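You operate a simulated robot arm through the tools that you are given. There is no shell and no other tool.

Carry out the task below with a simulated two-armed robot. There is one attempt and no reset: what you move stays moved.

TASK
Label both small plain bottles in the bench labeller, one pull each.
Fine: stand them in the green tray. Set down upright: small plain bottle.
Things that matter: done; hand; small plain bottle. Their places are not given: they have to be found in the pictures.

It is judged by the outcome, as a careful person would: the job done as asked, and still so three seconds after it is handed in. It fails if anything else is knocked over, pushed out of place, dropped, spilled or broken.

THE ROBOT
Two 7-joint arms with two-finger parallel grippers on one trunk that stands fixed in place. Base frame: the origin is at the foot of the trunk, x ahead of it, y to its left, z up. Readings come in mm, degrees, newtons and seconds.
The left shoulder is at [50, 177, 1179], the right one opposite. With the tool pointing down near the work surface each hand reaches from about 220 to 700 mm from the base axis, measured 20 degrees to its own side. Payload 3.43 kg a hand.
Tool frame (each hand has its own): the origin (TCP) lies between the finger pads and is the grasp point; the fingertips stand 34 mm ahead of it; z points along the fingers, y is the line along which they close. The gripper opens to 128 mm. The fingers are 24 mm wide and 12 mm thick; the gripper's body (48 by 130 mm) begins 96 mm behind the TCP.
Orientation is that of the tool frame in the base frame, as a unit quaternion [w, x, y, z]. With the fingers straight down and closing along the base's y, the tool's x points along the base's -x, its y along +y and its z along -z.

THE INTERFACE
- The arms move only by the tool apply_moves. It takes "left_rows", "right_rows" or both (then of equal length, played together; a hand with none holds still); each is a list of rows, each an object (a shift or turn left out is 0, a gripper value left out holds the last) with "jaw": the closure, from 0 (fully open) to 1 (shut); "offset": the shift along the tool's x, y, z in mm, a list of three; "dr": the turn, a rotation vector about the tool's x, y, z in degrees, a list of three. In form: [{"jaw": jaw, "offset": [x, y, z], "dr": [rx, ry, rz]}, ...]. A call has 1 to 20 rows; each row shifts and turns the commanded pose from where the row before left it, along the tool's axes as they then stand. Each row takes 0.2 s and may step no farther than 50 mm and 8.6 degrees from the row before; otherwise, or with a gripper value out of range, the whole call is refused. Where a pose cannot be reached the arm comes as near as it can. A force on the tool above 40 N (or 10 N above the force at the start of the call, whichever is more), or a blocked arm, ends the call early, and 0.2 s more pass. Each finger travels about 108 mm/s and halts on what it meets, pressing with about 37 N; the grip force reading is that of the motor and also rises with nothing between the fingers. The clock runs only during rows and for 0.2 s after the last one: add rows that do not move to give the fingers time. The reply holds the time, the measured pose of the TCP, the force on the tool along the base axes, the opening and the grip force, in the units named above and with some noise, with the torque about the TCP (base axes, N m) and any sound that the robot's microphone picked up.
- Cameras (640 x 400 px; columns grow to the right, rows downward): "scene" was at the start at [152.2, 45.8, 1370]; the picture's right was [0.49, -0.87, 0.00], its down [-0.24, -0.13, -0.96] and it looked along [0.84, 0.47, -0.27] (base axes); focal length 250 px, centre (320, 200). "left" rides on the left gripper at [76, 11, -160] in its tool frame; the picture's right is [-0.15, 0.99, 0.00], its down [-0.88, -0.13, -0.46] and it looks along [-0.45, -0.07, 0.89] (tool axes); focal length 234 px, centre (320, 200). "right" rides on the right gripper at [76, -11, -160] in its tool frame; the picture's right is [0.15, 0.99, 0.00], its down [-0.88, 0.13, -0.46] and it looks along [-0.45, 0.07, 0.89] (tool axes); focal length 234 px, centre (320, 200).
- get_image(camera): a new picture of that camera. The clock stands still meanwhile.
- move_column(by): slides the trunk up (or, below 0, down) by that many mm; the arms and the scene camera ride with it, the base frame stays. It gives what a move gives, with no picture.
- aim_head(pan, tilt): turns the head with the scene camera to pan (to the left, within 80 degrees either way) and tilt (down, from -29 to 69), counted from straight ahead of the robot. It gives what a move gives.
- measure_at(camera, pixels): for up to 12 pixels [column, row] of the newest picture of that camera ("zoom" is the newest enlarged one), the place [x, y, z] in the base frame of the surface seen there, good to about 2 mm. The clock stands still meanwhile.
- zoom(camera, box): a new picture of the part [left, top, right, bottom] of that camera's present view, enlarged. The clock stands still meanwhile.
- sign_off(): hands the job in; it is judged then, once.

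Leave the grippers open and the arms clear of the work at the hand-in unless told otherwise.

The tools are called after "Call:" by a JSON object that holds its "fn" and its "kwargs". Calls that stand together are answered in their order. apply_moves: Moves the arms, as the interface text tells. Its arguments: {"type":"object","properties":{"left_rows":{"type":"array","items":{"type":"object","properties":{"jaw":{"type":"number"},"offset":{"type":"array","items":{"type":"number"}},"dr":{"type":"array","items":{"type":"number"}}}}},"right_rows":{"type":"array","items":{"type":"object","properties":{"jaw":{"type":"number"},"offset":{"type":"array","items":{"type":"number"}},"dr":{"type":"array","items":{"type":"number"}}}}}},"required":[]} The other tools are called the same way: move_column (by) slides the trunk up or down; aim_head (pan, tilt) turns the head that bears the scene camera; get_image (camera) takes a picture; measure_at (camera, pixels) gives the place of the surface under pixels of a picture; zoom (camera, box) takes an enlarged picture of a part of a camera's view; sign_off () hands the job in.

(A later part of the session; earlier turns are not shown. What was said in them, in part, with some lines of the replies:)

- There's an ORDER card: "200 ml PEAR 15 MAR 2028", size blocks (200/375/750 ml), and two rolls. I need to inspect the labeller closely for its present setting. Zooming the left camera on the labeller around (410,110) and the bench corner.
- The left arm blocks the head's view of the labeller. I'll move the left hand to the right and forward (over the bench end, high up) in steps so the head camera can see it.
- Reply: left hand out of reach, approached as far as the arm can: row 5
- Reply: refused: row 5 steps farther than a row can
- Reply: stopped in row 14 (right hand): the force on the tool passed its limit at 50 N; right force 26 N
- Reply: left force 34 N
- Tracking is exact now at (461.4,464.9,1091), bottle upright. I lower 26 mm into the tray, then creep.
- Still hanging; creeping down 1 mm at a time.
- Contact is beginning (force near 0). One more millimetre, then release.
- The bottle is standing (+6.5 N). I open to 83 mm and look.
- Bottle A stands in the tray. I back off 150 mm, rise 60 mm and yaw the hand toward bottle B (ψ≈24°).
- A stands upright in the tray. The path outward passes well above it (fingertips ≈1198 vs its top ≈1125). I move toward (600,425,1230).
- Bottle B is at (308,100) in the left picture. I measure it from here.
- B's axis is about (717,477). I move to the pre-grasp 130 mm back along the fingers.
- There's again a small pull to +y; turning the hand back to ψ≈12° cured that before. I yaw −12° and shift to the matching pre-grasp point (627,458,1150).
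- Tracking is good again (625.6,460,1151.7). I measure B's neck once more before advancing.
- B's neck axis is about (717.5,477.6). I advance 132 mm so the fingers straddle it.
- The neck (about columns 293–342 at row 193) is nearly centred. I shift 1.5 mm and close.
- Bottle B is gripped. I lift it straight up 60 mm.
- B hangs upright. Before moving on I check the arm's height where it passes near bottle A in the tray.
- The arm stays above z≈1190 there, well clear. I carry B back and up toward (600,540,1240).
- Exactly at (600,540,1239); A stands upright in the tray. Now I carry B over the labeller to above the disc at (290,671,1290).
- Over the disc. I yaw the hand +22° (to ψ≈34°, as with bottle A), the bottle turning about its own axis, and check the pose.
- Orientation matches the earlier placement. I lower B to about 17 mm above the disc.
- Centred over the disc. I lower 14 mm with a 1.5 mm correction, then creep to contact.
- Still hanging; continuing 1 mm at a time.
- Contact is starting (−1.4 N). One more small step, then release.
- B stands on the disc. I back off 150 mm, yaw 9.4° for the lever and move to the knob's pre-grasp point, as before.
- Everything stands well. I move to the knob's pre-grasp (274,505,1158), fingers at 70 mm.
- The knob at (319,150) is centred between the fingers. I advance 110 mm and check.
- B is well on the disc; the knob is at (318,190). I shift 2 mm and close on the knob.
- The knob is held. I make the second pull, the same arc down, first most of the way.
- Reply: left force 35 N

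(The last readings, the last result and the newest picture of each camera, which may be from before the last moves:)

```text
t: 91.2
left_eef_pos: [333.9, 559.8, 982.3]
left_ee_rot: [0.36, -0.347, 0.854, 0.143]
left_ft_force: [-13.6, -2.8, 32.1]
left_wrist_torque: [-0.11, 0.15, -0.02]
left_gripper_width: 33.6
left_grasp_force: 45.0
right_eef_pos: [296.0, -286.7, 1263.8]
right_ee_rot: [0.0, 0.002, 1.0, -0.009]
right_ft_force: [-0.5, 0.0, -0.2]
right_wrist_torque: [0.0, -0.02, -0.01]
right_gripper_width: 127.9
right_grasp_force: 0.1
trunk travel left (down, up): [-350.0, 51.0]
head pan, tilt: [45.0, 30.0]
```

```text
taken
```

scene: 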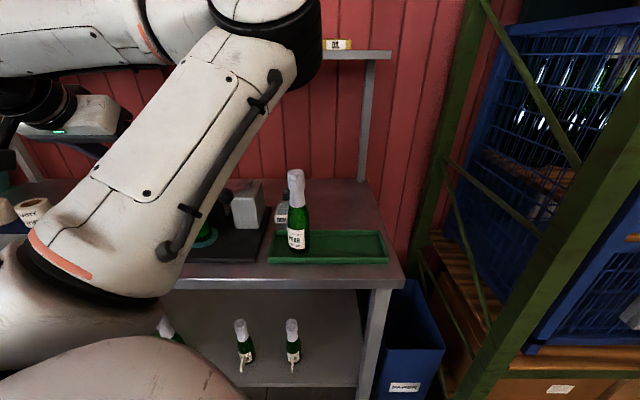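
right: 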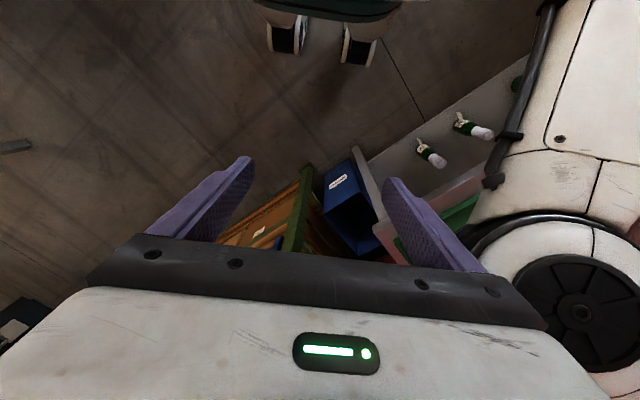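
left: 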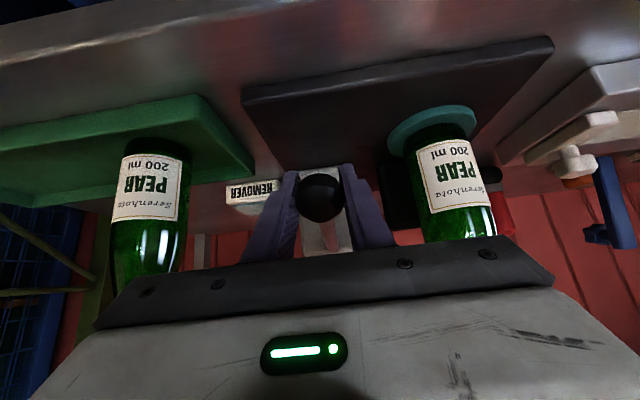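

Bottle B now carries its PEAR label too; the stop force (32 N) is the same as before. I guide the lever back up along the arc.

Call:
{"fn": "apply_moves", "kwargs": {"left_rows": [{"offset": [-3.3, 0, -5.8]}, {"offset": [-3.3, 0, -5.8]}, {"offset": [-3.9, 0, -5.3]}, {"offset": [-3.9, 0, -5.3]}, {"offset": [-4.0, 0, -5.2]}, {"offset": [-4.0, 0, -5.2]}, {"offset": [-4.3, 0, -5.0]}, {"offset": [-4.3, 0, -5.0]}, {"offset": [-4.5, 0, -4.8]}, {"offset": [-4.5, 0, -4.8]}, {"offset": [-4.8, 0, -4.5]}, {"offset": [-4.8, 0, -4.5]}, {"offset": [-5.3, 0, -3.8]}, {"offset": [-5.3, 0, -3.8]}, {"offset": [-5.7, 0, -3.5]}, {"offset": [-5.7, 0, -3.5]}, {}]}}

```text
t: 94.8
left_eef_pos: [333.3, 559.0, 1077.9]
left_ee_rot: [0.353, -0.347, 0.858, 0.139]
left_ft_force: [-2.7, 0.4, -13.9]
left_wrist_torque: [-0.25, 0.26, -0.09]
left_gripper_width: 33.1
left_grasp_force: 44.5
right_eef_pos: [300.4, -283.2, 1263.3]
right_ee_rot: [-0.001, 0.003, 1.0, -0.011]
right_ft_force: [-1.0, -0.3, 0.3]
right_wrist_torque: [-0.01, 0.0, 0.0]
right_gripper_width: 128.3
right_grasp_force: 0.1
trunk travel left (down, up): [-350.0, 51.0]
head pan, tilt: [45.0, 30.0]
```

The lever is back at the top. I open and retreat 110 mm, then look at the label.

Call:
{"fn": "apply_moves", "kwargs": {"left_rows": [{"jaw": 0.45}, {}, {}, {"offset": [0, 0, -25]}, {"offset": [0, 0, -40]}, {"offset": [0, 0, -45]}, {}]}}

Call:
{"fn": "get_image", "kwargs": {"camera": "left"}}

Call:
{"fn": "zoom", "kwargs": {"camera": "left", "box": [340, 30, 450, 140]}}

```text
t: 96.5
left_eef_pos: [275.8, 506.7, 1157.0]
left_ee_rot: [0.354, -0.349, 0.856, 0.138]
left_ft_force: [0.4, 0.4, 0.5]
left_wrist_torque: [0.0, -0.01, -0.01]
left_gripper_width: 70.6
left_grasp_force: 0.2
right_eef_pos: [299.5, -282.0, 1264.4]
right_ee_rot: [-0.001, 0.004, 1.0, -0.01]
right_ft_force: [-0.5, 0.0, -0.1]
right_wrist_torque: [0.01, -0.02, -0.02]
right_gripper_width: 128.0
right_grasp_force: 0.1
trunk travel left (down, up): [-350.0, 51.0]
head pan, tilt: [45.0, 30.0]
```

```text
taken
```

left: 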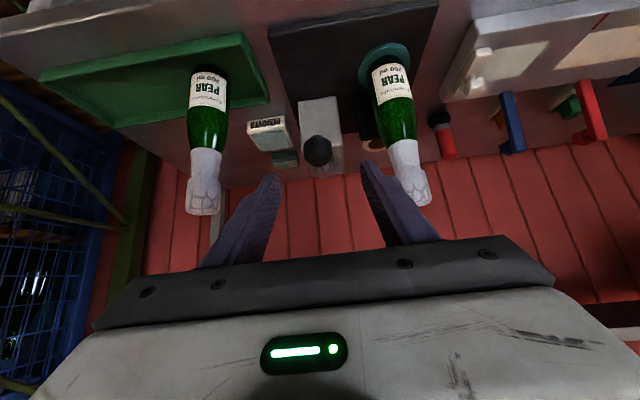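

```text
3.64 times, centred on (395, 85) of left
```

zoom: 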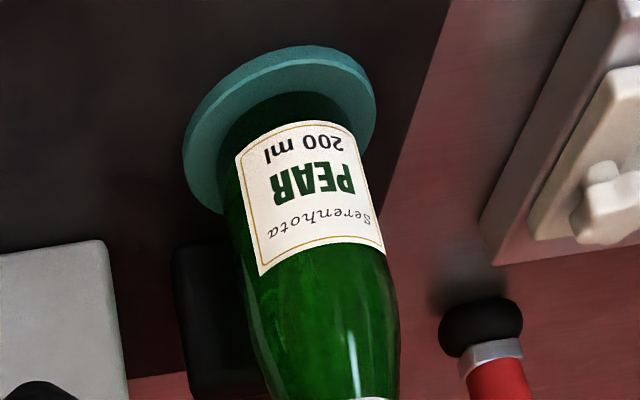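

B's label is clean and straight. I return to the pre-grasp in front of B (203,610,1189), turning the hand back 9.4°.

Call:
{"fn": "apply_moves", "kwargs": {"left_rows": [{"jaw": 0.35, "offset": [-8.9, 31.2, -2.3]}, {"offset": [-8.9, 31.2, -2.3]}, {"offset": [-8.8, 31.2, -2.4]}, {"offset": [-8.8, 31.2, -2.4]}, {"dr": [3.3, 0, 3.35]}, {"dr": [3.3, 0, 3.35]}, {}, {}]}}

Call:
{"fn": "get_image", "kwargs": {"camera": "left"}}

```text
t: 98.2
left_eef_pos: [202.9, 609.2, 1189.0]
left_ee_rot: [0.364, -0.275, 0.883, 0.111]
left_ft_force: [0.3, -0.4, -0.3]
left_wrist_torque: [0.04, -0.02, -0.02]
left_gripper_width: 83.1
left_grasp_force: 0.1
right_eef_pos: [300.6, -284.1, 1263.7]
right_ee_rot: [0.0, 0.003, 1.0, -0.009]
right_ft_force: [0.2, -1.0, 0.2]
right_wrist_torque: [0.02, -0.01, 0.04]
right_gripper_width: 128.0
right_grasp_force: 0.0
trunk travel left (down, up): [-350.0, 51.0]
head pan, tilt: [45.0, 30.0]
```

```text
taken
```

left: 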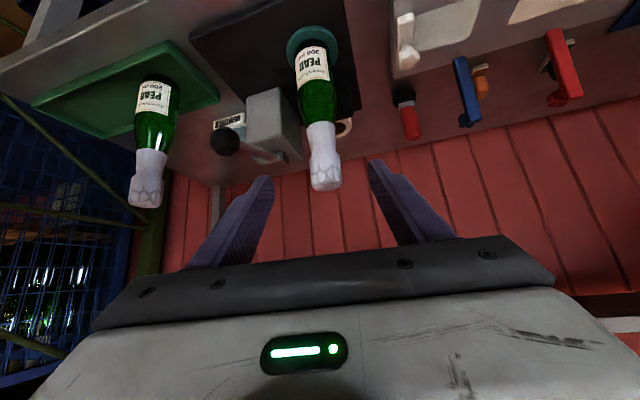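

I advance 151 mm to straddle B's neck and check.

Call:
{"fn": "apply_moves", "kwargs": {"left_rows": [{"offset": [0, 0.3, 35]}, {"offset": [0, 0.3, 35]}, {"offset": [0, 0.3, 30]}, {"offset": [0, 0.3, 30]}, {"offset": [0, 0, 21]}, {}]}}

Call:
{"fn": "get_image", "kwargs": {"camera": "left"}}

```text
t: 99.7
left_eef_pos: [291.4, 668.3, 1081.2]
left_ee_rot: [0.365, -0.275, 0.882, 0.111]
left_ft_force: [0.3, -0.7, 0.5]
left_wrist_torque: [0.03, -0.03, -0.03]
left_gripper_width: 83.1
left_grasp_force: 0.1
right_eef_pos: [298.9, -284.9, 1264.3]
right_ee_rot: [-0.001, 0.004, 1.0, -0.011]
right_ft_force: [0.5, 0.4, 0.4]
right_wrist_torque: [-0.01, -0.02, -0.05]
right_gripper_width: 128.0
right_grasp_force: 0.0
trunk travel left (down, up): [-350.0, 51.0]
head pan, tilt: [45.0, 30.0]
```

```text
taken
```

left: 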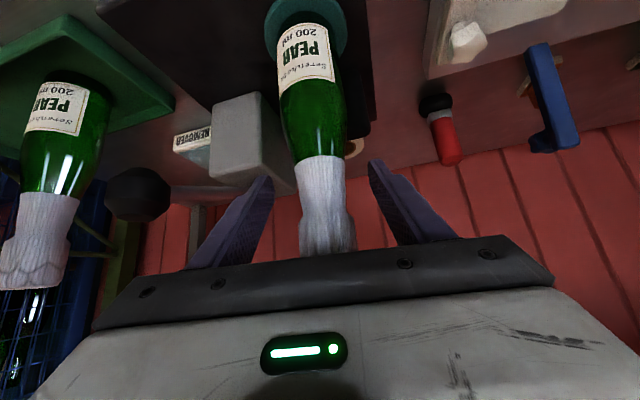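

The neck is centred. I close and lift 30 mm.

Call:
{"fn": "apply_moves", "kwargs": {"left_rows": [{"offset": [0, 1, 0]}, {"jaw": 1}, {}, {}, {}]}}

Call:
{"fn": "apply_moves", "kwargs": {"left_rows": [{"offset": [-3.5, 0, -3.5]}, {"offset": [-7, 0, -7.1]}, {"offset": [-10.6, 0, -10.6]}, {}]}}

Call:
{"fn": "get_image", "kwargs": {"camera": "left"}}

```text
t: 100.8
left_eef_pos: [290.0, 669.9, 1082.3]
left_ee_rot: [0.365, -0.275, 0.882, 0.111]
left_ft_force: [-0.8, 1.6, 0.7]
left_wrist_torque: [0.13, -0.06, 0.0]
left_gripper_width: 37.1
left_grasp_force: 37.0
right_eef_pos: [300.1, -283.8, 1264.0]
right_ee_rot: [-0.001, 0.003, 1.0, -0.01]
right_ft_force: [1.5, 0.1, 0.2]
right_wrist_torque: [0.01, 0.01, -0.01]
right_gripper_width: 128.0
right_grasp_force: 0.1
trunk travel left (down, up): [-350.0, 51.0]
head pan, tilt: [45.0, 30.0]
```

```text
t: 101.8
left_eef_pos: [289.8, 670.2, 1111.8]
left_ee_rot: [0.364, -0.275, 0.883, 0.11]
left_ft_force: [0.3, 0.1, -4.9]
left_wrist_torque: [-0.02, -0.02, 0.01]
left_gripper_width: 37.1
left_grasp_force: 37.1
right_eef_pos: [299.5, -281.5, 1263.6]
right_ee_rot: [-0.001, 0.003, 1.0, -0.011]
right_ft_force: [0.0, 0.7, 0.9]
right_wrist_torque: [0.01, 0.02, 0.01]
right_gripper_width: 127.7
right_grasp_force: 0.0
trunk travel left (down, up): [-350.0, 51.0]
head pan, tilt: [45.0, 30.0]
```

```text
taken
```

left: 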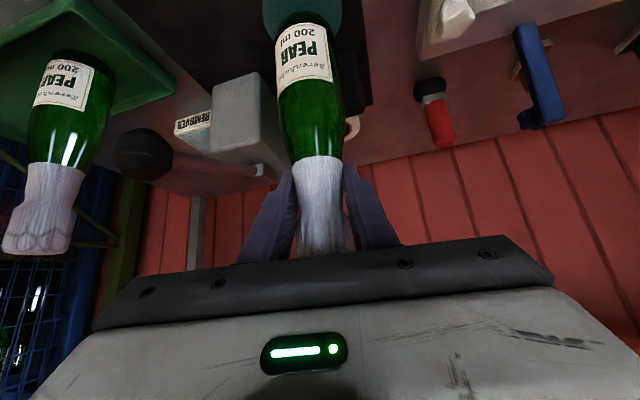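

B's label is good and it hangs upright. For the right half of the tray my 45° tilt runs into the shoulder limit, so I'll set B back on the disc and re-grip it with the hand pointing straight down. I lower it 28 mm, then creep.

Call:
{"fn": "apply_moves", "kwargs": {"left_rows": [{"offset": [7, 0, 7]}, {"offset": [7, 0, 7]}, {"offset": [4.2, 0, 4.3]}, {"offset": [1.4, 0, 1.4]}, {}]}}

Call:
{"fn": "apply_moves", "kwargs": {"left_rows": [{"offset": [0.6, 0, 0.6]}, {}]}}

```text
t: 103.0
left_eef_pos: [290.3, 669.6, 1084.0]
left_ee_rot: [0.365, -0.275, 0.883, 0.11]
left_ft_force: [-0.1, -0.4, -3.2]
left_wrist_torque: [0.02, -0.01, 0.04]
left_gripper_width: 37.1
left_grasp_force: 37.0
right_eef_pos: [300.5, -283.2, 1263.7]
right_ee_rot: [0.0, 0.004, 1.0, -0.011]
right_ft_force: [-0.6, 0.7, -0.2]
right_wrist_torque: [-0.01, 0.01, 0.04]
right_gripper_width: 127.9
right_grasp_force: 0.1
trunk travel left (down, up): [-350.0, 51.0]
head pan, tilt: [45.0, 30.0]
```

```text
t: 103.7
left_eef_pos: [291.3, 670.9, 1083.4]
left_ee_rot: [0.365, -0.275, 0.882, 0.111]
left_ft_force: [-0.3, 0.1, -4.3]
left_wrist_torque: [-0.01, -0.03, 0.01]
left_gripper_width: 37.1
left_grasp_force: 37.0
right_eef_pos: [300.6, -282.7, 1264.5]
right_ee_rot: [-0.001, 0.004, 1.0, -0.011]
right_ft_force: [-0.1, 0.3, -0.2]
right_wrist_torque: [0.03, 0.01, 0.01]
right_gripper_width: 127.9
right_grasp_force: 0.1
trunk travel left (down, up): [-350.0, 51.0]
head pan, tilt: [45.0, 30.0]
```

Not yet touching; another millimetre at a time.

Call:
{"fn": "apply_moves", "kwargs": {"left_rows": [{"offset": [0.6, 0, 0.6]}, {}]}}

Call:
{"fn": "apply_moves", "kwargs": {"left_rows": [{"offset": [0.5, 0, 0.5]}, {}]}}

```text
t: 104.2
left_eef_pos: [290.5, 671.6, 1083.2]
left_ee_rot: [0.365, -0.275, 0.883, 0.11]
left_ft_force: [1.1, -0.1, -4.2]
left_wrist_torque: [0.01, 0.02, 0.0]
left_gripper_width: 37.4
left_grasp_force: 36.7
right_eef_pos: [299.8, -284.2, 1264.1]
right_ee_rot: [-0.001, 0.004, 1.0, -0.011]
right_ft_force: [-0.3, -0.4, 0.0]
right_wrist_torque: [0.0, 0.06, 0.0]
right_gripper_width: 128.1
right_grasp_force: 0.0
trunk travel left (down, up): [-350.0, 51.0]
head pan, tilt: [45.0, 30.0]
```

```text
t: 104.8
left_eef_pos: [290.5, 670.3, 1082.2]
left_ee_rot: [0.365, -0.275, 0.882, 0.111]
left_ft_force: [-1.2, 0.1, -1.5]
left_wrist_torque: [-0.07, 0.07, -0.01]
left_gripper_width: 37.0
left_grasp_force: 37.1
right_eef_pos: [300.1, -284.1, 1262.9]
right_ee_rot: [-0.002, 0.003, 1.0, -0.01]
right_ft_force: [0.4, 0.3, -0.1]
right_wrist_torque: [0.05, -0.02, -0.01]
right_gripper_width: 128.1
right_grasp_force: 0.1
trunk travel left (down, up): [-350.0, 51.0]
head pan, tilt: [45.0, 30.0]
```

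Contact is starting. One more small step, then I open and retreat 150 mm.

Call:
{"fn": "apply_moves", "kwargs": {"left_rows": [{"offset": [0.6, 0, 0.6]}, {}]}}

Call:
{"fn": "apply_moves", "kwargs": {"left_rows": [{"jaw": 0.35}, {}, {}, {"offset": [0, 0, -20]}, {"offset": [0, 0, -40]}, {"offset": [0, 0, -45]}, {"offset": [0, 0, -45]}, {}]}}

Call:
{"fn": "get_image", "kwargs": {"camera": "left"}}

```text
t: 105.5
left_eef_pos: [291.1, 670.3, 1081.2]
left_ee_rot: [0.365, -0.275, 0.882, 0.111]
left_ft_force: [-1.2, 0.0, 3.9]
left_wrist_torque: [-0.18, 0.2, -0.04]
left_gripper_width: 37.1
left_grasp_force: 36.9
right_eef_pos: [299.0, -285.2, 1263.8]
right_ee_rot: [0.0, 0.004, 1.0, -0.009]
right_ft_force: [-0.8, -0.3, -0.4]
right_wrist_torque: [-0.04, 0.03, -0.02]
right_gripper_width: 128.2
right_grasp_force: 0.0
trunk travel left (down, up): [-350.0, 51.0]
head pan, tilt: [45.0, 30.0]
```

```text
t: 107.2
left_eef_pos: [202.2, 608.4, 1187.9]
left_ee_rot: [0.365, -0.275, 0.883, 0.11]
left_ft_force: [0.9, 0.1, -0.1]
left_wrist_torque: [0.04, 0.03, 0.0]
left_gripper_width: 83.5
left_grasp_force: 0.0
right_eef_pos: [299.9, -284.2, 1264.4]
right_ee_rot: [-0.001, 0.004, 1.0, -0.011]
right_ft_force: [0.3, -0.4, -0.3]
right_wrist_torque: [-0.02, 0.01, -0.02]
right_gripper_width: 127.8
right_grasp_force: 0.0
trunk travel left (down, up): [-350.0, 51.0]
head pan, tilt: [45.0, 30.0]
```

```text
taken
```

left: 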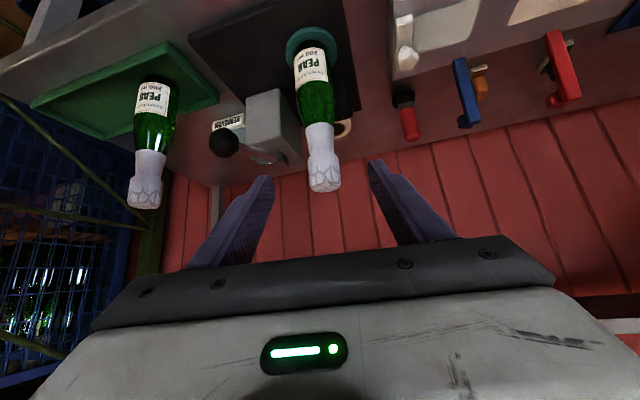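

B stands on the disc. I rise a little and turn the hand to point straight down (6 steps), then check the pose.

Call:
{"fn": "apply_moves", "kwargs": {"left_rows": [{"offset": [-14, 0, -14]}, {"dr": [0, 7.5, 0]}, {"dr": [0, 7.5, 0]}, {"dr": [0, 7.5, 0]}, {"dr": [0, 7.5, 0]}, {"dr": [0, 7.5, 0]}, {"dr": [0, 7.3, 0]}, {}, {}]}}

Call:
{"fn": "get_image", "kwargs": {"camera": "left"}}

Call:
{"fn": "get_image", "kwargs": {"camera": "scene"}}

```text
t: 109.2
left_eef_pos: [202.0, 610.0, 1205.5]
left_ee_rot: [0.002, -0.297, 0.955, -0.003]
left_ft_force: [-0.1, -0.1, 0.5]
left_wrist_torque: [-0.02, -0.02, 0.0]
left_gripper_width: 83.4
left_grasp_force: 0.1
right_eef_pos: [299.1, -283.6, 1263.7]
right_ee_rot: [-0.001, 0.004, 1.0, -0.01]
right_ft_force: [-0.3, 0.5, 0.0]
right_wrist_torque: [0.02, 0.01, -0.01]
right_gripper_width: 127.9
right_grasp_force: 0.0
trunk travel left (down, up): [-350.0, 51.0]
head pan, tilt: [45.0, 30.0]
```

```text
taken
```

left: 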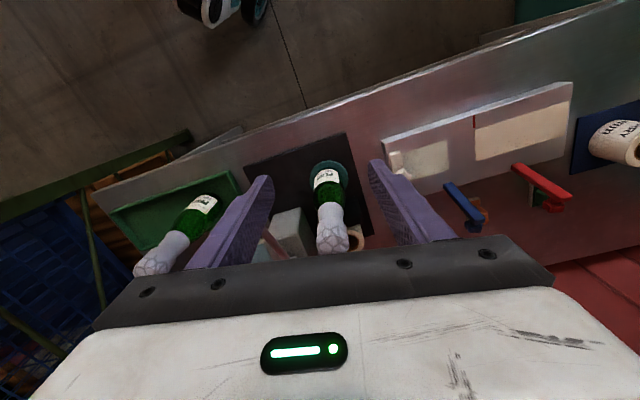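

```text
taken
```

scene: 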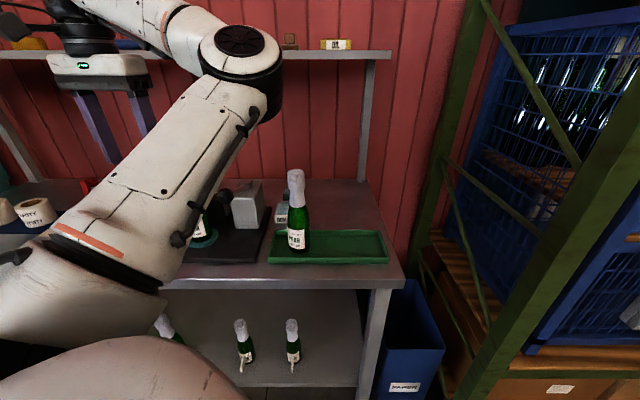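

The hand now points straight down. I move it over bottle B (tips at ≈1171, bottle top ≈1145), fingers on either side.

Call:
{"fn": "apply_moves", "kwargs": {"left_rows": [{"offset": [-26.8, 0, 0]}, {"offset": [-26.8, 0, 0]}, {"offset": [-26.8, 0, 0]}, {"offset": [-26.8, 0, 0]}, {}, {}]}}

Call:
{"fn": "get_image", "kwargs": {"camera": "left"}}

Call:
{"fn": "get_image", "kwargs": {"camera": "scene"}}

```text
t: 110.7
left_eef_pos: [290.8, 672.0, 1208.3]
left_ee_rot: [0.001, -0.297, 0.955, -0.003]
left_ft_force: [-0.8, 0.4, 0.8]
left_wrist_torque: [0.04, 0.0, -0.01]
left_gripper_width: 83.5
left_grasp_force: 0.2
right_eef_pos: [300.1, -284.2, 1263.6]
right_ee_rot: [-0.001, 0.003, 1.0, -0.011]
right_ft_force: [0.0, -0.1, 0.6]
right_wrist_torque: [0.04, 0.0, 0.04]
right_gripper_width: 127.8
right_grasp_force: 0.1
trunk travel left (down, up): [-350.0, 51.0]
head pan, tilt: [45.0, 30.0]
```

```text
taken
```

left: 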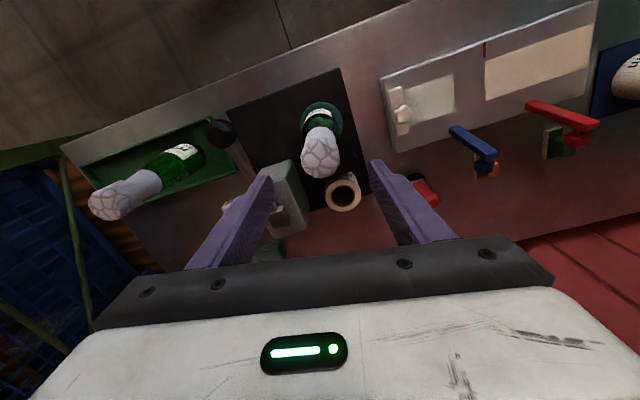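

```text
taken
```

scene: 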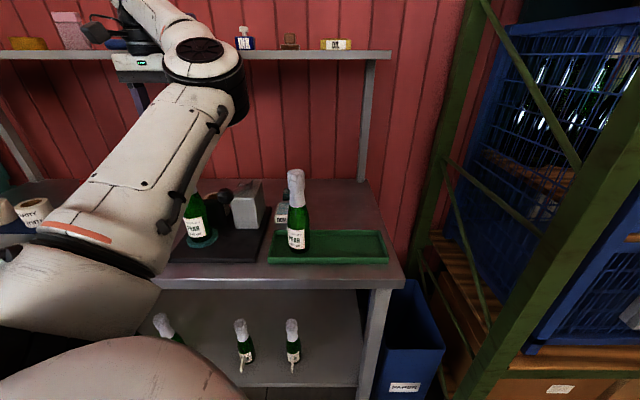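

The bottle's top at (320,160) lies right under the hand's axis (expected (320,164)). I measure it to confirm, then descend.

Call:
{"fn": "measure_at", "kwargs": {"camera": "left", "pixels": [[320, 162], [320, 145], [320, 174], [306, 160], [335, 160]]}}

```text
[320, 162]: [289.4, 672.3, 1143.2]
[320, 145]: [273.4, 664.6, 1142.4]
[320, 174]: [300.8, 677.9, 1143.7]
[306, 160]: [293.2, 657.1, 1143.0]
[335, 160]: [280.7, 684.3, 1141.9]
```

Top centre is about (287.5,671). I correct 2 mm and descend 126 mm around the neck.

Call:
{"fn": "apply_moves", "kwargs": {"left_rows": [{"offset": [2, 1, 0]}, {"offset": [0, 0, 30]}, {"offset": [0, 0, 35]}, {"offset": [0, 0, 35]}, {"offset": [0, 0, 26]}, {}, {}]}}

Call:
{"fn": "get_image", "kwargs": {"camera": "left"}}

```text
t: 112.2
left_eef_pos: [289.0, 670.7, 1080.5]
left_ee_rot: [0.0, -0.297, 0.955, -0.002]
left_ft_force: [0.0, 0.0, 0.0]
left_wrist_torque: [-0.05, 0.01, 0.01]
left_gripper_width: 83.3
left_grasp_force: 0.0
right_eef_pos: [300.8, -284.0, 1263.4]
right_ee_rot: [-0.002, 0.004, 1.0, -0.01]
right_ft_force: [-0.5, 0.4, -0.4]
right_wrist_torque: [-0.01, 0.01, 0.04]
right_gripper_width: 128.1
right_grasp_force: 0.1
trunk travel left (down, up): [-350.0, 51.0]
head pan, tilt: [45.0, 30.0]
```

```text
taken
```

left: 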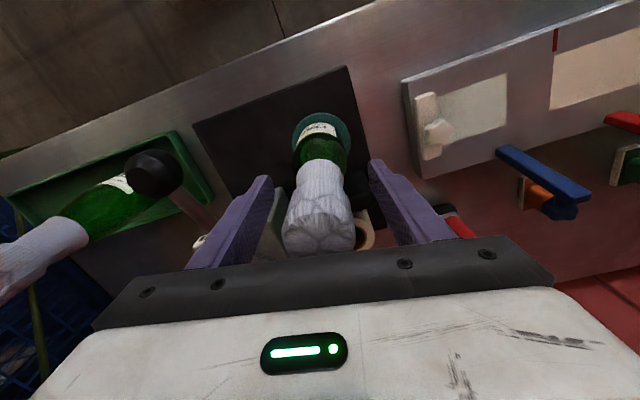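

The neck is between the fingers. With the hand vertical the pads will bear on the wider foil cap, so I raise 25 mm to grip that cap near the pad centres, then close.

Call:
{"fn": "apply_moves", "kwargs": {"left_rows": [{"offset": [0, 0, -25]}, {}, {"jaw": 1}, {}, {}, {}]}}

Call:
{"fn": "get_image", "kwargs": {"camera": "left"}}

```text
t: 113.7
left_eef_pos: [288.4, 671.3, 1105.6]
left_ee_rot: [0.001, -0.297, 0.955, -0.002]
left_ft_force: [-1.4, 1.4, 0.4]
left_wrist_torque: [0.34, 0.25, -0.07]
left_gripper_width: 37.5
left_grasp_force: 37.1
right_eef_pos: [300.0, -284.1, 1263.8]
right_ee_rot: [-0.001, 0.003, 1.0, -0.011]
right_ft_force: [0.2, 0.6, -1.5]
right_wrist_torque: [-0.02, 0.03, -0.03]
right_gripper_width: 128.2
right_grasp_force: 0.1
trunk travel left (down, up): [-350.0, 51.0]
head pan, tilt: [45.0, 30.0]
```

```text
taken
```

left: 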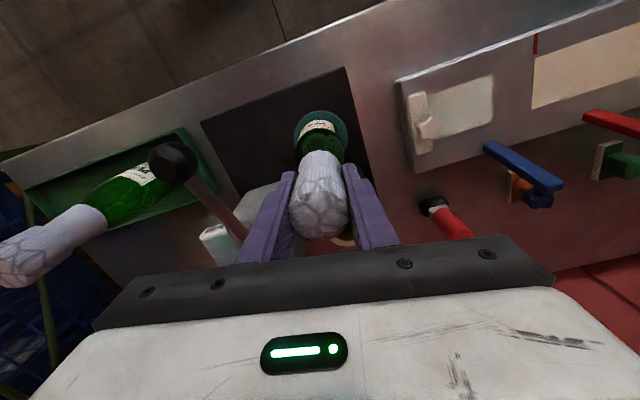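

Gripped (37.5 mm). I lift slowly 40 mm and check.

Call:
{"fn": "apply_moves", "kwargs": {"left_rows": [{"offset": [0, 0, -5]}, {"offset": [0, 0, -10]}, {"offset": [0, 0, -25]}, {}]}}

Call:
{"fn": "get_image", "kwargs": {"camera": "left"}}

Call:
{"fn": "get_image", "kwargs": {"camera": "scene"}}

```text
t: 114.7
left_eef_pos: [288.9, 670.8, 1145.1]
left_ee_rot: [0.001, -0.297, 0.955, -0.002]
left_ft_force: [-0.4, 0.1, -3.9]
left_wrist_torque: [-0.07, -0.07, 0.01]
left_gripper_width: 37.5
left_grasp_force: 37.1
right_eef_pos: [300.4, -282.7, 1263.2]
right_ee_rot: [-0.001, 0.003, 1.0, -0.01]
right_ft_force: [-0.5, 0.5, -0.4]
right_wrist_torque: [-0.02, 0.0, 0.02]
right_gripper_width: 128.0
right_grasp_force: 0.1
trunk travel left (down, up): [-350.0, 51.0]
head pan, tilt: [45.0, 30.0]
```

```text
taken
```

left: 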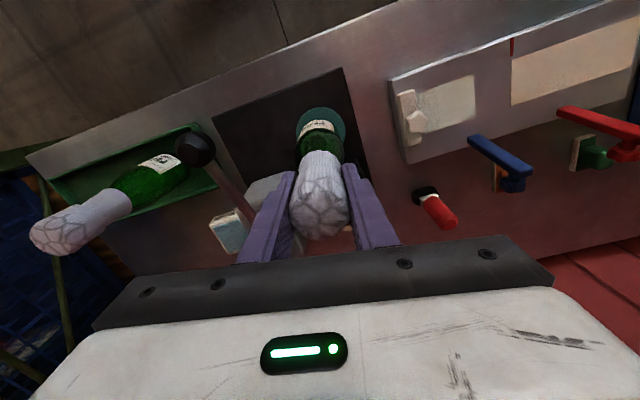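

```text
taken
```

scene: 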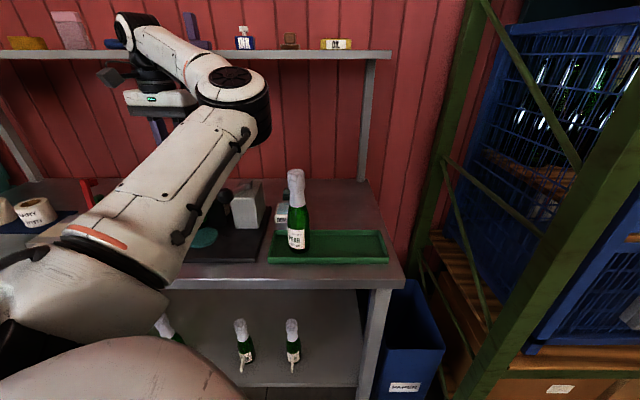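

B hangs well (bottom ≈963). I'll carry it around the front of the lever knob: first back toward the robot to (225,600,1180), then to (250,490,1190).

Call:
{"fn": "apply_moves", "kwargs": {"left_rows": [{"offset": [23.3, -5.6, -8.8]}, {"offset": [23.3, -5.6, -8.8]}, {"offset": [23.3, -5.6, -8.8]}, {"offset": [23.2, -5.5, -8.8]}, {"offset": [10.4, -26.2, -2.5]}, {"offset": [10.4, -26.2, -2.5]}, {"offset": [10.4, -26.2, -2.5]}, {"offset": [10.5, -26.2, -2.5]}, {}]}}

Call:
{"fn": "get_image", "kwargs": {"camera": "left"}}

Call:
{"fn": "get_image", "kwargs": {"camera": "scene"}}

```text
t: 116.7
left_eef_pos: [249.0, 490.2, 1191.3]
left_ee_rot: [0.0, -0.296, 0.955, -0.003]
left_ft_force: [-0.9, 0.9, -4.2]
left_wrist_torque: [-0.02, 0.0, 0.02]
left_gripper_width: 37.5
left_grasp_force: 37.0
right_eef_pos: [299.7, -283.1, 1263.7]
right_ee_rot: [-0.001, 0.004, 1.0, -0.01]
right_ft_force: [-0.8, -0.5, -0.6]
right_wrist_torque: [-0.01, 0.01, -0.04]
right_gripper_width: 128.0
right_grasp_force: 0.1
trunk travel left (down, up): [-350.0, 51.0]
head pan, tilt: [45.0, 30.0]
```

```text
taken
```

left: 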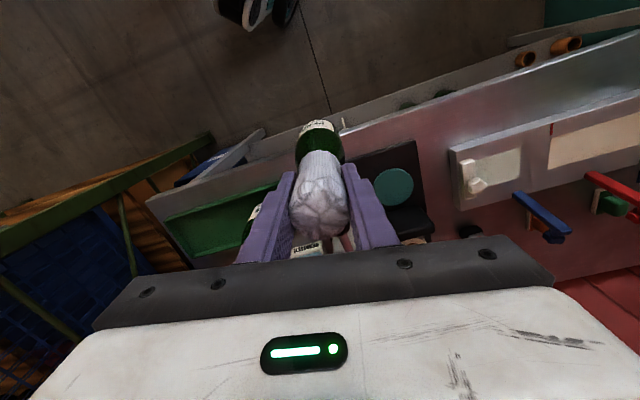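

```text
taken
```

scene: 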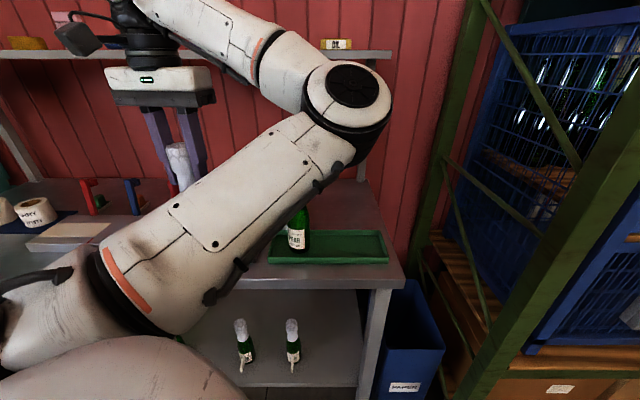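

Exactly on track at (249,490,1191). I continue along the front: (330,420,1200), then (400,385,1210), keeping about 100 mm from bottle A.

Call:
{"fn": "apply_moves", "kwargs": {"left_rows": [{"offset": [-6.6, -25.8, -2.5]}, {"offset": [-6.6, -25.8, -2.5]}, {"offset": [-6.5, -25.8, -2.5]}, {"offset": [-6.5, -25.7, -2.5]}, {"offset": [-12.6, -22.8, -3.3]}, {"offset": [-12.6, -22.8, -3.3]}, {"offset": [-12.7, -22.9, -3.4]}, {}]}}

Call:
{"fn": "get_image", "kwargs": {"camera": "left"}}

Call:
{"fn": "get_image", "kwargs": {"camera": "scene"}}

```text
t: 118.5
left_eef_pos: [399.5, 402.7, 1204.6]
left_ee_rot: [-0.008, -0.31, 0.951, -0.006]
left_ft_force: [1.3, 1.2, -4.0]
left_wrist_torque: [0.01, 0.01, 0.02]
left_gripper_width: 37.5
left_grasp_force: 37.1
left hand out of reach, approached as far as the arm can: row 7
right_eef_pos: [300.1, -283.1, 1264.0]
right_ee_rot: [-0.001, 0.004, 1.0, -0.011]
right_ft_force: [0.0, 0.2, -0.2]
right_wrist_torque: [0.01, 0.05, 0.0]
right_gripper_width: 128.0
right_grasp_force: 0.0
trunk travel left (down, up): [-350.0, 51.0]
head pan, tilt: [45.0, 30.0]
```

```text
taken
```

left: 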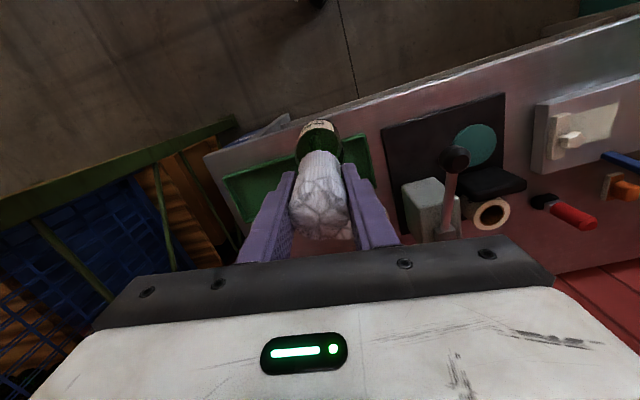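

```text
taken
```

scene: 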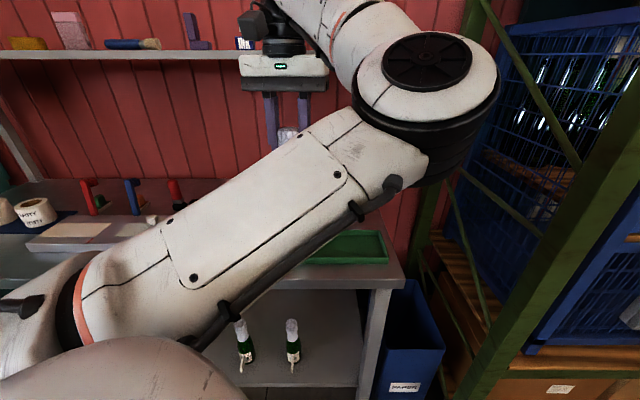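

The arm hits its limit here (18 mm off, still 86 mm from A's axis). Higher up it has more room, so I raise 85 mm and check.

Call:
{"fn": "apply_moves", "kwargs": {"left_rows": [{"offset": [0, 0, -20]}, {"offset": [0, 0, -30]}, {"offset": [0, 0, -30]}, {}, {}]}}

Call:
{"fn": "get_image", "kwargs": {"camera": "left"}}

```text
t: 119.7
left_eef_pos: [402.3, 390.0, 1294.7]
left_ee_rot: [0.001, -0.296, 0.955, -0.002]
left_ft_force: [-0.5, -0.3, -4.1]
left_wrist_torque: [0.01, -0.01, 0.01]
left_gripper_width: 37.3
left_grasp_force: 36.8
right_eef_pos: [300.1, -283.2, 1263.6]
right_ee_rot: [-0.001, 0.004, 1.0, -0.011]
right_ft_force: [0.8, -0.7, -0.3]
right_wrist_torque: [-0.01, -0.04, -0.02]
right_gripper_width: 127.9
right_grasp_force: 0.1
trunk travel left (down, up): [-350.0, 51.0]
head pan, tilt: [45.0, 30.0]
```

```text
taken
```

left: 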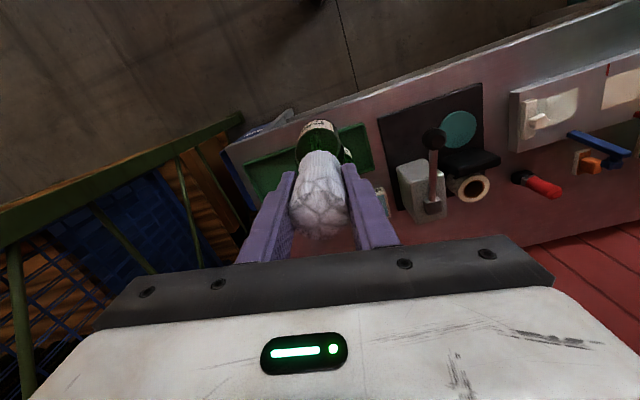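

Back exactly on track at (402,390,1295). I go on to (465,365,1290) and then (536,402,1250), staying ≥90 mm from A.

Call:
{"fn": "apply_moves", "kwargs": {"left_rows": [{"offset": [-12.5, -18.7, 1.3]}, {"offset": [-12.5, -18.7, 1.3]}, {"offset": [-12.5, -18.8, 1.4]}, {}]}}

Call:
{"fn": "get_image", "kwargs": {"camera": "scene"}}

```text
t: 120.7
left_eef_pos: [464.7, 367.0, 1289.6]
left_ee_rot: [0.001, -0.297, 0.955, -0.002]
left_ft_force: [-0.3, 0.7, -4.9]
left_wrist_torque: [0.02, 0.02, 0.02]
left_gripper_width: 37.1
left_grasp_force: 37.1
right_eef_pos: [300.6, -283.3, 1263.9]
right_ee_rot: [-0.001, 0.003, 1.0, -0.011]
right_ft_force: [-0.2, 0.2, 0.6]
right_wrist_torque: [0.02, 0.01, -0.01]
right_gripper_width: 127.9
right_grasp_force: 0.0
trunk travel left (down, up): [-350.0, 51.0]
head pan, tilt: [45.0, 30.0]
```

```text
taken
```

scene: 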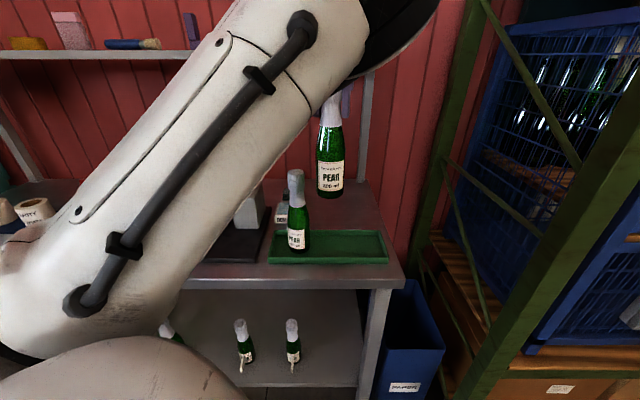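

Good; both labelled bottles are in view and B hangs plumb. Now to above its place in the tray, (536,402,1250).

Call:
{"fn": "apply_moves", "kwargs": {"left_rows": [{"offset": [-26.5, -3.3, 13.3]}, {"offset": [-26.5, -3.3, 13.3]}, {"offset": [-26.5, -3.3, 13.3]}, {}, {}]}}

Call:
{"fn": "get_image", "kwargs": {"camera": "scene"}}

Call:
{"fn": "get_image", "kwargs": {"camera": "left"}}

```text
t: 121.8
left_eef_pos: [526.4, 403.8, 1241.5]
left_ee_rot: [0.002, -0.295, 0.955, -0.002]
left_ft_force: [0.5, 0.4, -4.8]
left_wrist_torque: [-0.02, 0.01, -0.03]
left_gripper_width: 37.2
left_grasp_force: 37.0
left hand out of reach, approached as far as the arm can: row 3
right_eef_pos: [300.6, -283.0, 1263.8]
right_ee_rot: [-0.001, 0.003, 1.0, -0.01]
right_ft_force: [0.5, 0.3, 0.1]
right_wrist_torque: [-0.01, 0.03, 0.01]
right_gripper_width: 128.3
right_grasp_force: 0.0
trunk travel left (down, up): [-350.0, 51.0]
head pan, tilt: [45.0, 30.0]
```

```text
taken
```

scene: 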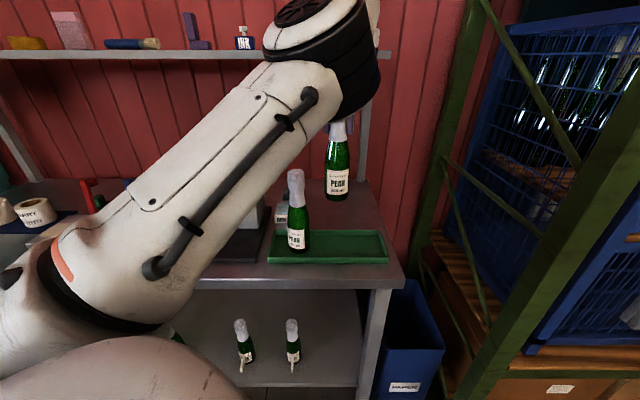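

```text
taken
```

left: 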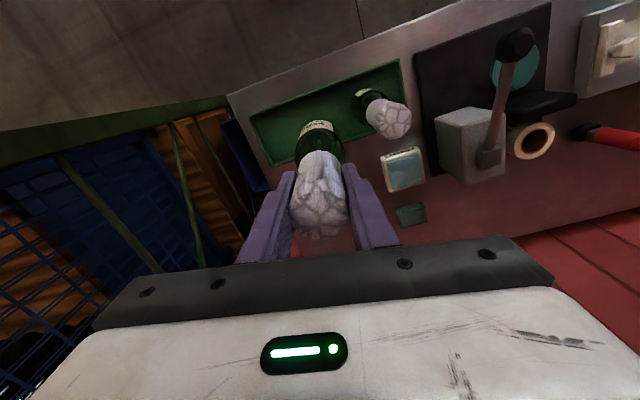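

At the reach limit for this height (526,404,1242). Descending gives reach, so I lower 60 mm and check.

Call:
{"fn": "apply_moves", "kwargs": {"left_rows": [{"offset": [0, 0, 20]}, {"offset": [0, 0, 20]}, {"offset": [0, 0, 20]}, {}, {}]}}

Call:
{"fn": "get_image", "kwargs": {"camera": "left"}}

```text
t: 123.0
left_eef_pos: [526.0, 403.6, 1182.2]
left_ee_rot: [0.001, -0.296, 0.955, -0.001]
left_ft_force: [1.1, -0.8, -5.4]
left_wrist_torque: [0.02, 0.01, -0.03]
left_gripper_width: 37.5
left_grasp_force: 36.8
right_eef_pos: [301.4, -283.2, 1265.0]
right_ee_rot: [-0.002, 0.003, 1.0, -0.011]
right_ft_force: [-0.1, -0.1, 0.4]
right_wrist_torque: [0.03, -0.01, 0.0]
right_gripper_width: 128.2
right_grasp_force: 0.0
trunk travel left (down, up): [-350.0, 51.0]
head pan, tilt: [45.0, 30.0]
```

```text
taken
```

left: 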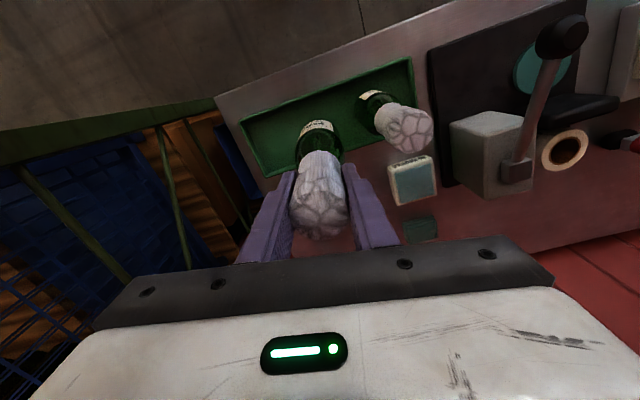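

On target enough: (526,403.6) is 16 mm right of the tray centre and 90 mm from A's axis. I descend 85 mm into the tray and check the pose.

Call:
{"fn": "apply_moves", "kwargs": {"left_rows": [{"offset": [0, 0, 25]}, {"offset": [0, 0, 25]}, {"offset": [0, 0, 20]}, {"offset": [0, 0, 13]}, {}, {}]}}

Call:
{"fn": "get_image", "kwargs": {"camera": "scene"}}

Call:
{"fn": "get_image", "kwargs": {"camera": "left"}}

```text
t: 124.5
left_eef_pos: [527.1, 403.1, 1099.3]
left_ee_rot: [0.001, -0.296, 0.955, -0.002]
left_ft_force: [0.1, -0.2, -3.9]
left_wrist_torque: [-0.01, 0.04, 0.02]
left_gripper_width: 37.2
left_grasp_force: 37.2
right_eef_pos: [300.0, -283.4, 1264.0]
right_ee_rot: [-0.001, 0.003, 1.0, -0.011]
right_ft_force: [0.0, 0.2, 0.1]
right_wrist_torque: [0.0, 0.05, -0.01]
right_gripper_width: 127.9
right_grasp_force: 0.0
trunk travel left (down, up): [-350.0, 51.0]
head pan, tilt: [45.0, 30.0]
```

```text
taken
```

scene: 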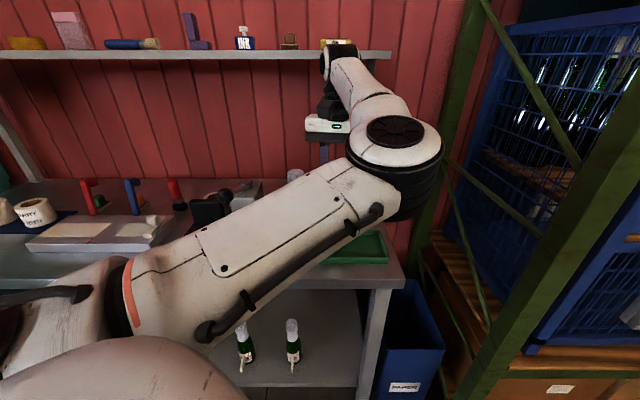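

```text
taken
```

left: 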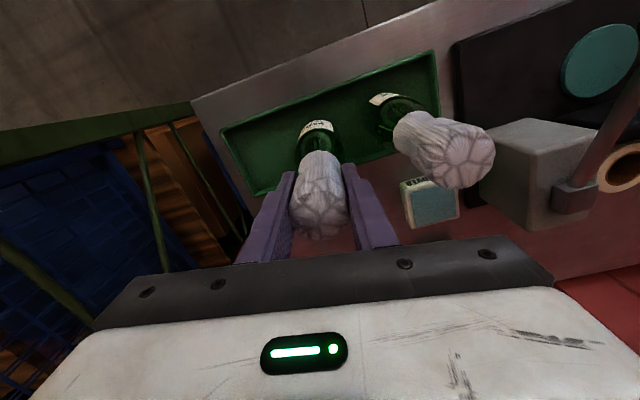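

On track; B's base is just at rim height inside the tray. I lower 10 mm and then creep to contact.

Call:
{"fn": "apply_moves", "kwargs": {"left_rows": [{"offset": [0, 0, 5]}, {"offset": [0, 0, 4]}, {"offset": [0, 0, 1]}, {}]}}

Call:
{"fn": "apply_moves", "kwargs": {"left_rows": [{"offset": [0, 0, 1]}, {}]}}

Call:
{"fn": "apply_moves", "kwargs": {"left_rows": [{"offset": [0, 0, 1]}, {}]}}

```text
t: 125.5
left_eef_pos: [527.6, 403.5, 1088.7]
left_ee_rot: [0.0, -0.297, 0.955, -0.002]
left_ft_force: [0.5, -0.4, -3.0]
left_wrist_torque: [-0.01, -0.03, -0.03]
left_gripper_width: 37.1
left_grasp_force: 36.7
right_eef_pos: [300.3, -285.0, 1264.3]
right_ee_rot: [-0.001, 0.003, 1.0, -0.011]
right_ft_force: [0.1, -0.5, -0.2]
right_wrist_torque: [-0.02, 0.0, -0.01]
right_gripper_width: 128.0
right_grasp_force: 0.0
trunk travel left (down, up): [-350.0, 51.0]
head pan, tilt: [45.0, 30.0]
```

```text
t: 126.0
left_eef_pos: [526.5, 403.6, 1088.3]
left_ee_rot: [0.001, -0.296, 0.955, -0.003]
left_ft_force: [1.2, -1.5, -3.1]
left_wrist_torque: [0.06, -0.03, -0.02]
left_gripper_width: 37.1
left_grasp_force: 37.2
right_eef_pos: [299.0, -284.4, 1263.0]
right_ee_rot: [0.0, 0.003, 1.0, -0.01]
right_ft_force: [0.8, -0.7, -0.6]
right_wrist_torque: [0.0, -0.03, 0.01]
right_gripper_width: 128.1
right_grasp_force: 0.1
trunk travel left (down, up): [-350.0, 51.0]
head pan, tilt: [45.0, 30.0]
```

```text
t: 126.7
left_eef_pos: [526.1, 403.2, 1088.3]
left_ee_rot: [0.002, -0.297, 0.955, -0.002]
left_ft_force: [0.5, 0.6, 1.4]
left_wrist_torque: [0.12, 0.01, -0.02]
left_gripper_width: 37.4
left_grasp_force: 37.0
right_eef_pos: [299.4, -284.8, 1264.0]
right_ee_rot: [-0.001, 0.004, 1.0, -0.011]
right_ft_force: [0.2, -0.4, 0.3]
right_wrist_torque: [0.02, 0.01, -0.02]
right_gripper_width: 127.7
right_grasp_force: 0.1
trunk travel left (down, up): [-350.0, 51.0]
head pan, tilt: [45.0, 30.0]
```

Contact (+1.4 N). A half millimetre more, then I open to about 64 mm.

Call:
{"fn": "apply_moves", "kwargs": {"left_rows": [{"offset": [0, 0, 0.6]}, {}]}}

Call:
{"fn": "apply_moves", "kwargs": {"left_rows": [{"jaw": 0.5}, {}, {}]}}

Call:
{"fn": "get_image", "kwargs": {"camera": "left"}}

```text
t: 127.2
left_eef_pos: [526.5, 401.7, 1089.2]
left_ee_rot: [0.002, -0.296, 0.955, -0.002]
left_ft_force: [2.0, 0.8, 9.1]
left_wrist_torque: [0.3, -0.04, -0.04]
left_gripper_width: 37.1
left_grasp_force: 37.0
right_eef_pos: [299.5, -284.3, 1264.5]
right_ee_rot: [0.0, 0.003, 1.0, -0.009]
right_ft_force: [-0.1, -0.6, 0.2]
right_wrist_torque: [-0.01, 0.02, 0.01]
right_gripper_width: 127.9
right_grasp_force: 0.1
trunk travel left (down, up): [-350.0, 51.0]
head pan, tilt: [45.0, 30.0]
```

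```text
t: 128.1
left_eef_pos: [526.4, 404.4, 1087.1]
left_ee_rot: [0.001, -0.297, 0.955, -0.003]
left_ft_force: [1.1, 0.4, -0.2]
left_wrist_torque: [-0.03, 0.01, 0.0]
left_gripper_width: 64.0
left_grasp_force: 0.1
right_eef_pos: [300.2, -284.3, 1262.5]
right_ee_rot: [-0.001, 0.003, 1.0, -0.011]
right_ft_force: [-1.0, 0.3, -0.5]
right_wrist_torque: [0.0, -0.01, -0.01]
right_gripper_width: 128.1
right_grasp_force: 0.1
trunk travel left (down, up): [-350.0, 51.0]
head pan, tilt: [45.0, 30.0]
```

```text
taken
```

left: 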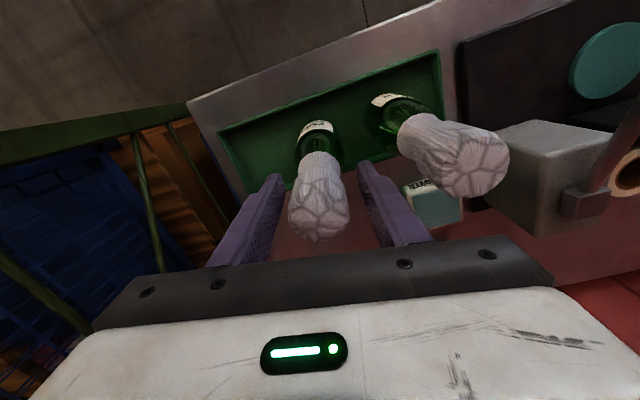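

B stands in the tray beside A. I rise straight up 125 mm so the fingertips clear both tops.

Call:
{"fn": "apply_moves", "kwargs": {"left_rows": [{"offset": [0, 0, -15]}, {"offset": [0, 0, -25]}, {"offset": [0, 0, -30]}, {"offset": [0, 0, -30]}, {"offset": [0, 0, -25]}, {}]}}

Call:
{"fn": "get_image", "kwargs": {"camera": "left"}}

Call:
{"fn": "get_image", "kwargs": {"camera": "scene"}}

```text
t: 129.4
left_eef_pos: [525.4, 404.7, 1213.2]
left_ee_rot: [0.001, -0.297, 0.955, -0.003]
left_ft_force: [-1.0, -0.8, -0.9]
left_wrist_torque: [0.03, -0.05, 0.01]
left_gripper_width: 64.0
left_grasp_force: 0.0
right_eef_pos: [300.3, -284.1, 1263.8]
right_ee_rot: [-0.001, 0.004, 1.0, -0.01]
right_ft_force: [-0.5, 0.3, -0.1]
right_wrist_torque: [0.03, -0.01, -0.01]
right_gripper_width: 127.9
right_grasp_force: 0.2
trunk travel left (down, up): [-350.0, 51.0]
head pan, tilt: [45.0, 30.0]
```

```text
taken
```

left: 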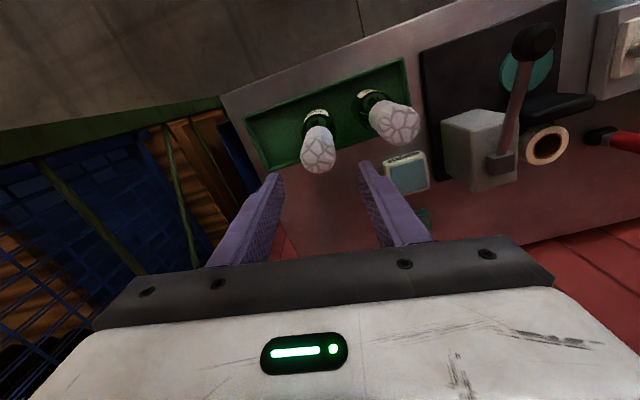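

```text
taken
```

scene: 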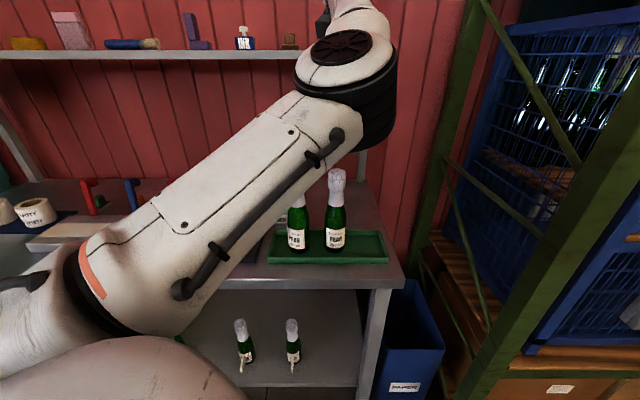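

Both labelled bottles stand in the tray. I withdraw the left hand up and back to near its starting place, opening the gripper fully on the way.

Call:
{"fn": "apply_moves", "kwargs": {"left_rows": [{"offset": [0, 0, -25]}, {"offset": [11.9, 25.4, -8]}, {"offset": [11.9, 25.4, -8]}, {"offset": [11.9, 25.4, -8]}, {"offset": [11.9, 25.4, -8]}, {"offset": [11.9, 25.4, -8]}, {"offset": [11.9, 25.4, -8]}, {"offset": [22, 15, 0]}, {"jaw": 0}, {}, {}]}}

Call:
{"fn": "get_image", "kwargs": {"camera": "left"}}

Call:
{"fn": "get_image", "kwargs": {"camera": "scene"}}

```text
t: 131.8
left_eef_pos: [354.2, 488.9, 1284.3]
left_ee_rot: [0.001, -0.296, 0.955, -0.002]
left_ft_force: [-0.7, -0.2, 0.3]
left_wrist_torque: [-0.01, 0.01, -0.02]
left_gripper_width: 128.1
left_grasp_force: 0.0
right_eef_pos: [300.0, -283.0, 1263.9]
right_ee_rot: [0.0, 0.003, 1.0, -0.011]
right_ft_force: [0.0, -0.4, -0.9]
right_wrist_torque: [0.0, -0.03, 0.01]
right_gripper_width: 127.9
right_grasp_force: 0.2
trunk travel left (down, up): [-350.0, 51.0]
head pan, tilt: [45.0, 30.0]
```

```text
taken
```

left: 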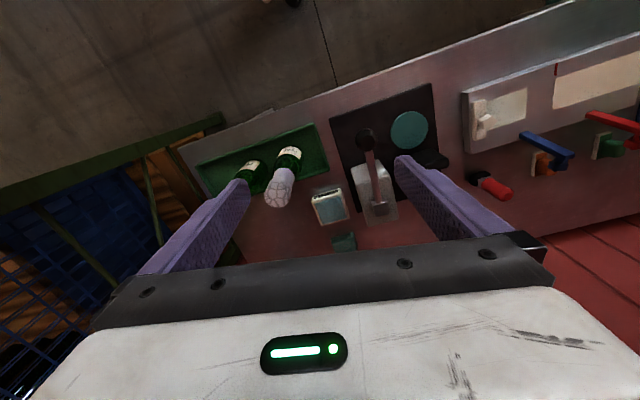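

```text
taken
```

scene: 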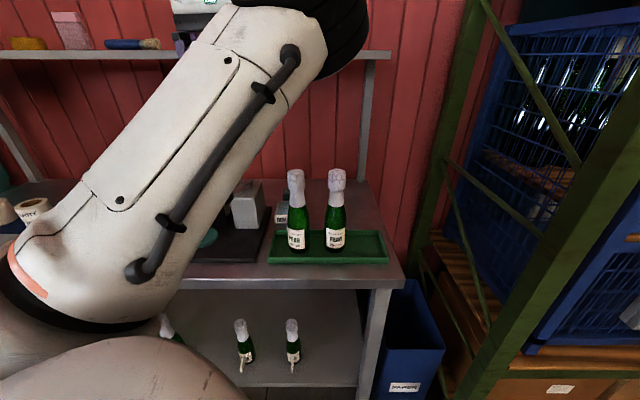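

I zoom on the two bottles in the tray for a final check of labels and standing.

Call:
{"fn": "zoom", "kwargs": {"camera": "scene", "box": [260, 160, 400, 275]}}

Call:
{"fn": "measure_at", "kwargs": {"camera": "scene", "pixels": [[297, 242], [297, 205], [297, 178], [337, 242], [337, 205], [337, 178]]}}

```text
3.48 times, centred on (330, 218) of scene
```

zoom: 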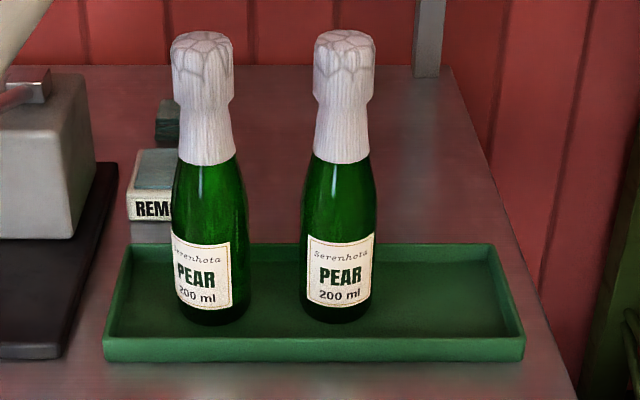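

```text
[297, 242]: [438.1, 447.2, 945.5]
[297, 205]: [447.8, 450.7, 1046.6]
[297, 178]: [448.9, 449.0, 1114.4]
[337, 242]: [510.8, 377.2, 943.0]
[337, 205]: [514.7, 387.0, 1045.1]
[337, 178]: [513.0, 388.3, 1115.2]
```

Both bottles stand upright in the green tray. Each carries one clean "PEAR 200 ml" label, the lever is up, and nothing else has moved. The grippers are open and the arms are clear, so I hand the job in.

Call:
{"fn": "sign_off", "kwargs": {}}

```text
The job is handed in.
```

Both small plain bottles are labelled and standing upright in the green tray. I gave the labeller lever one full pull for each bottle.

- **Labels:** in the final zoomed picture each bottle has one straight, clean label reading "Serenhota PEAR 200 ml". That matches the fruit and size on the order card. The card's date, 15 MAR 2028, is not on the labels, and I did not look for a date setting.
- **Second bottle:** after labelling it, I set it back on the labeller disc and re-gripped it from straight above, because my first grip could not reach the right half of the tray.
- **Arm contact:** early on, the left elbow pressed against the right gripper (about 50 N) while I was turning the left arm. Nothing on the bench was touched, and I moved the right arm out of the way.
- **End state:** the lever is back up, both grippers are open and the arms are clear. I saw nothing else on the bench knocked or shifted.
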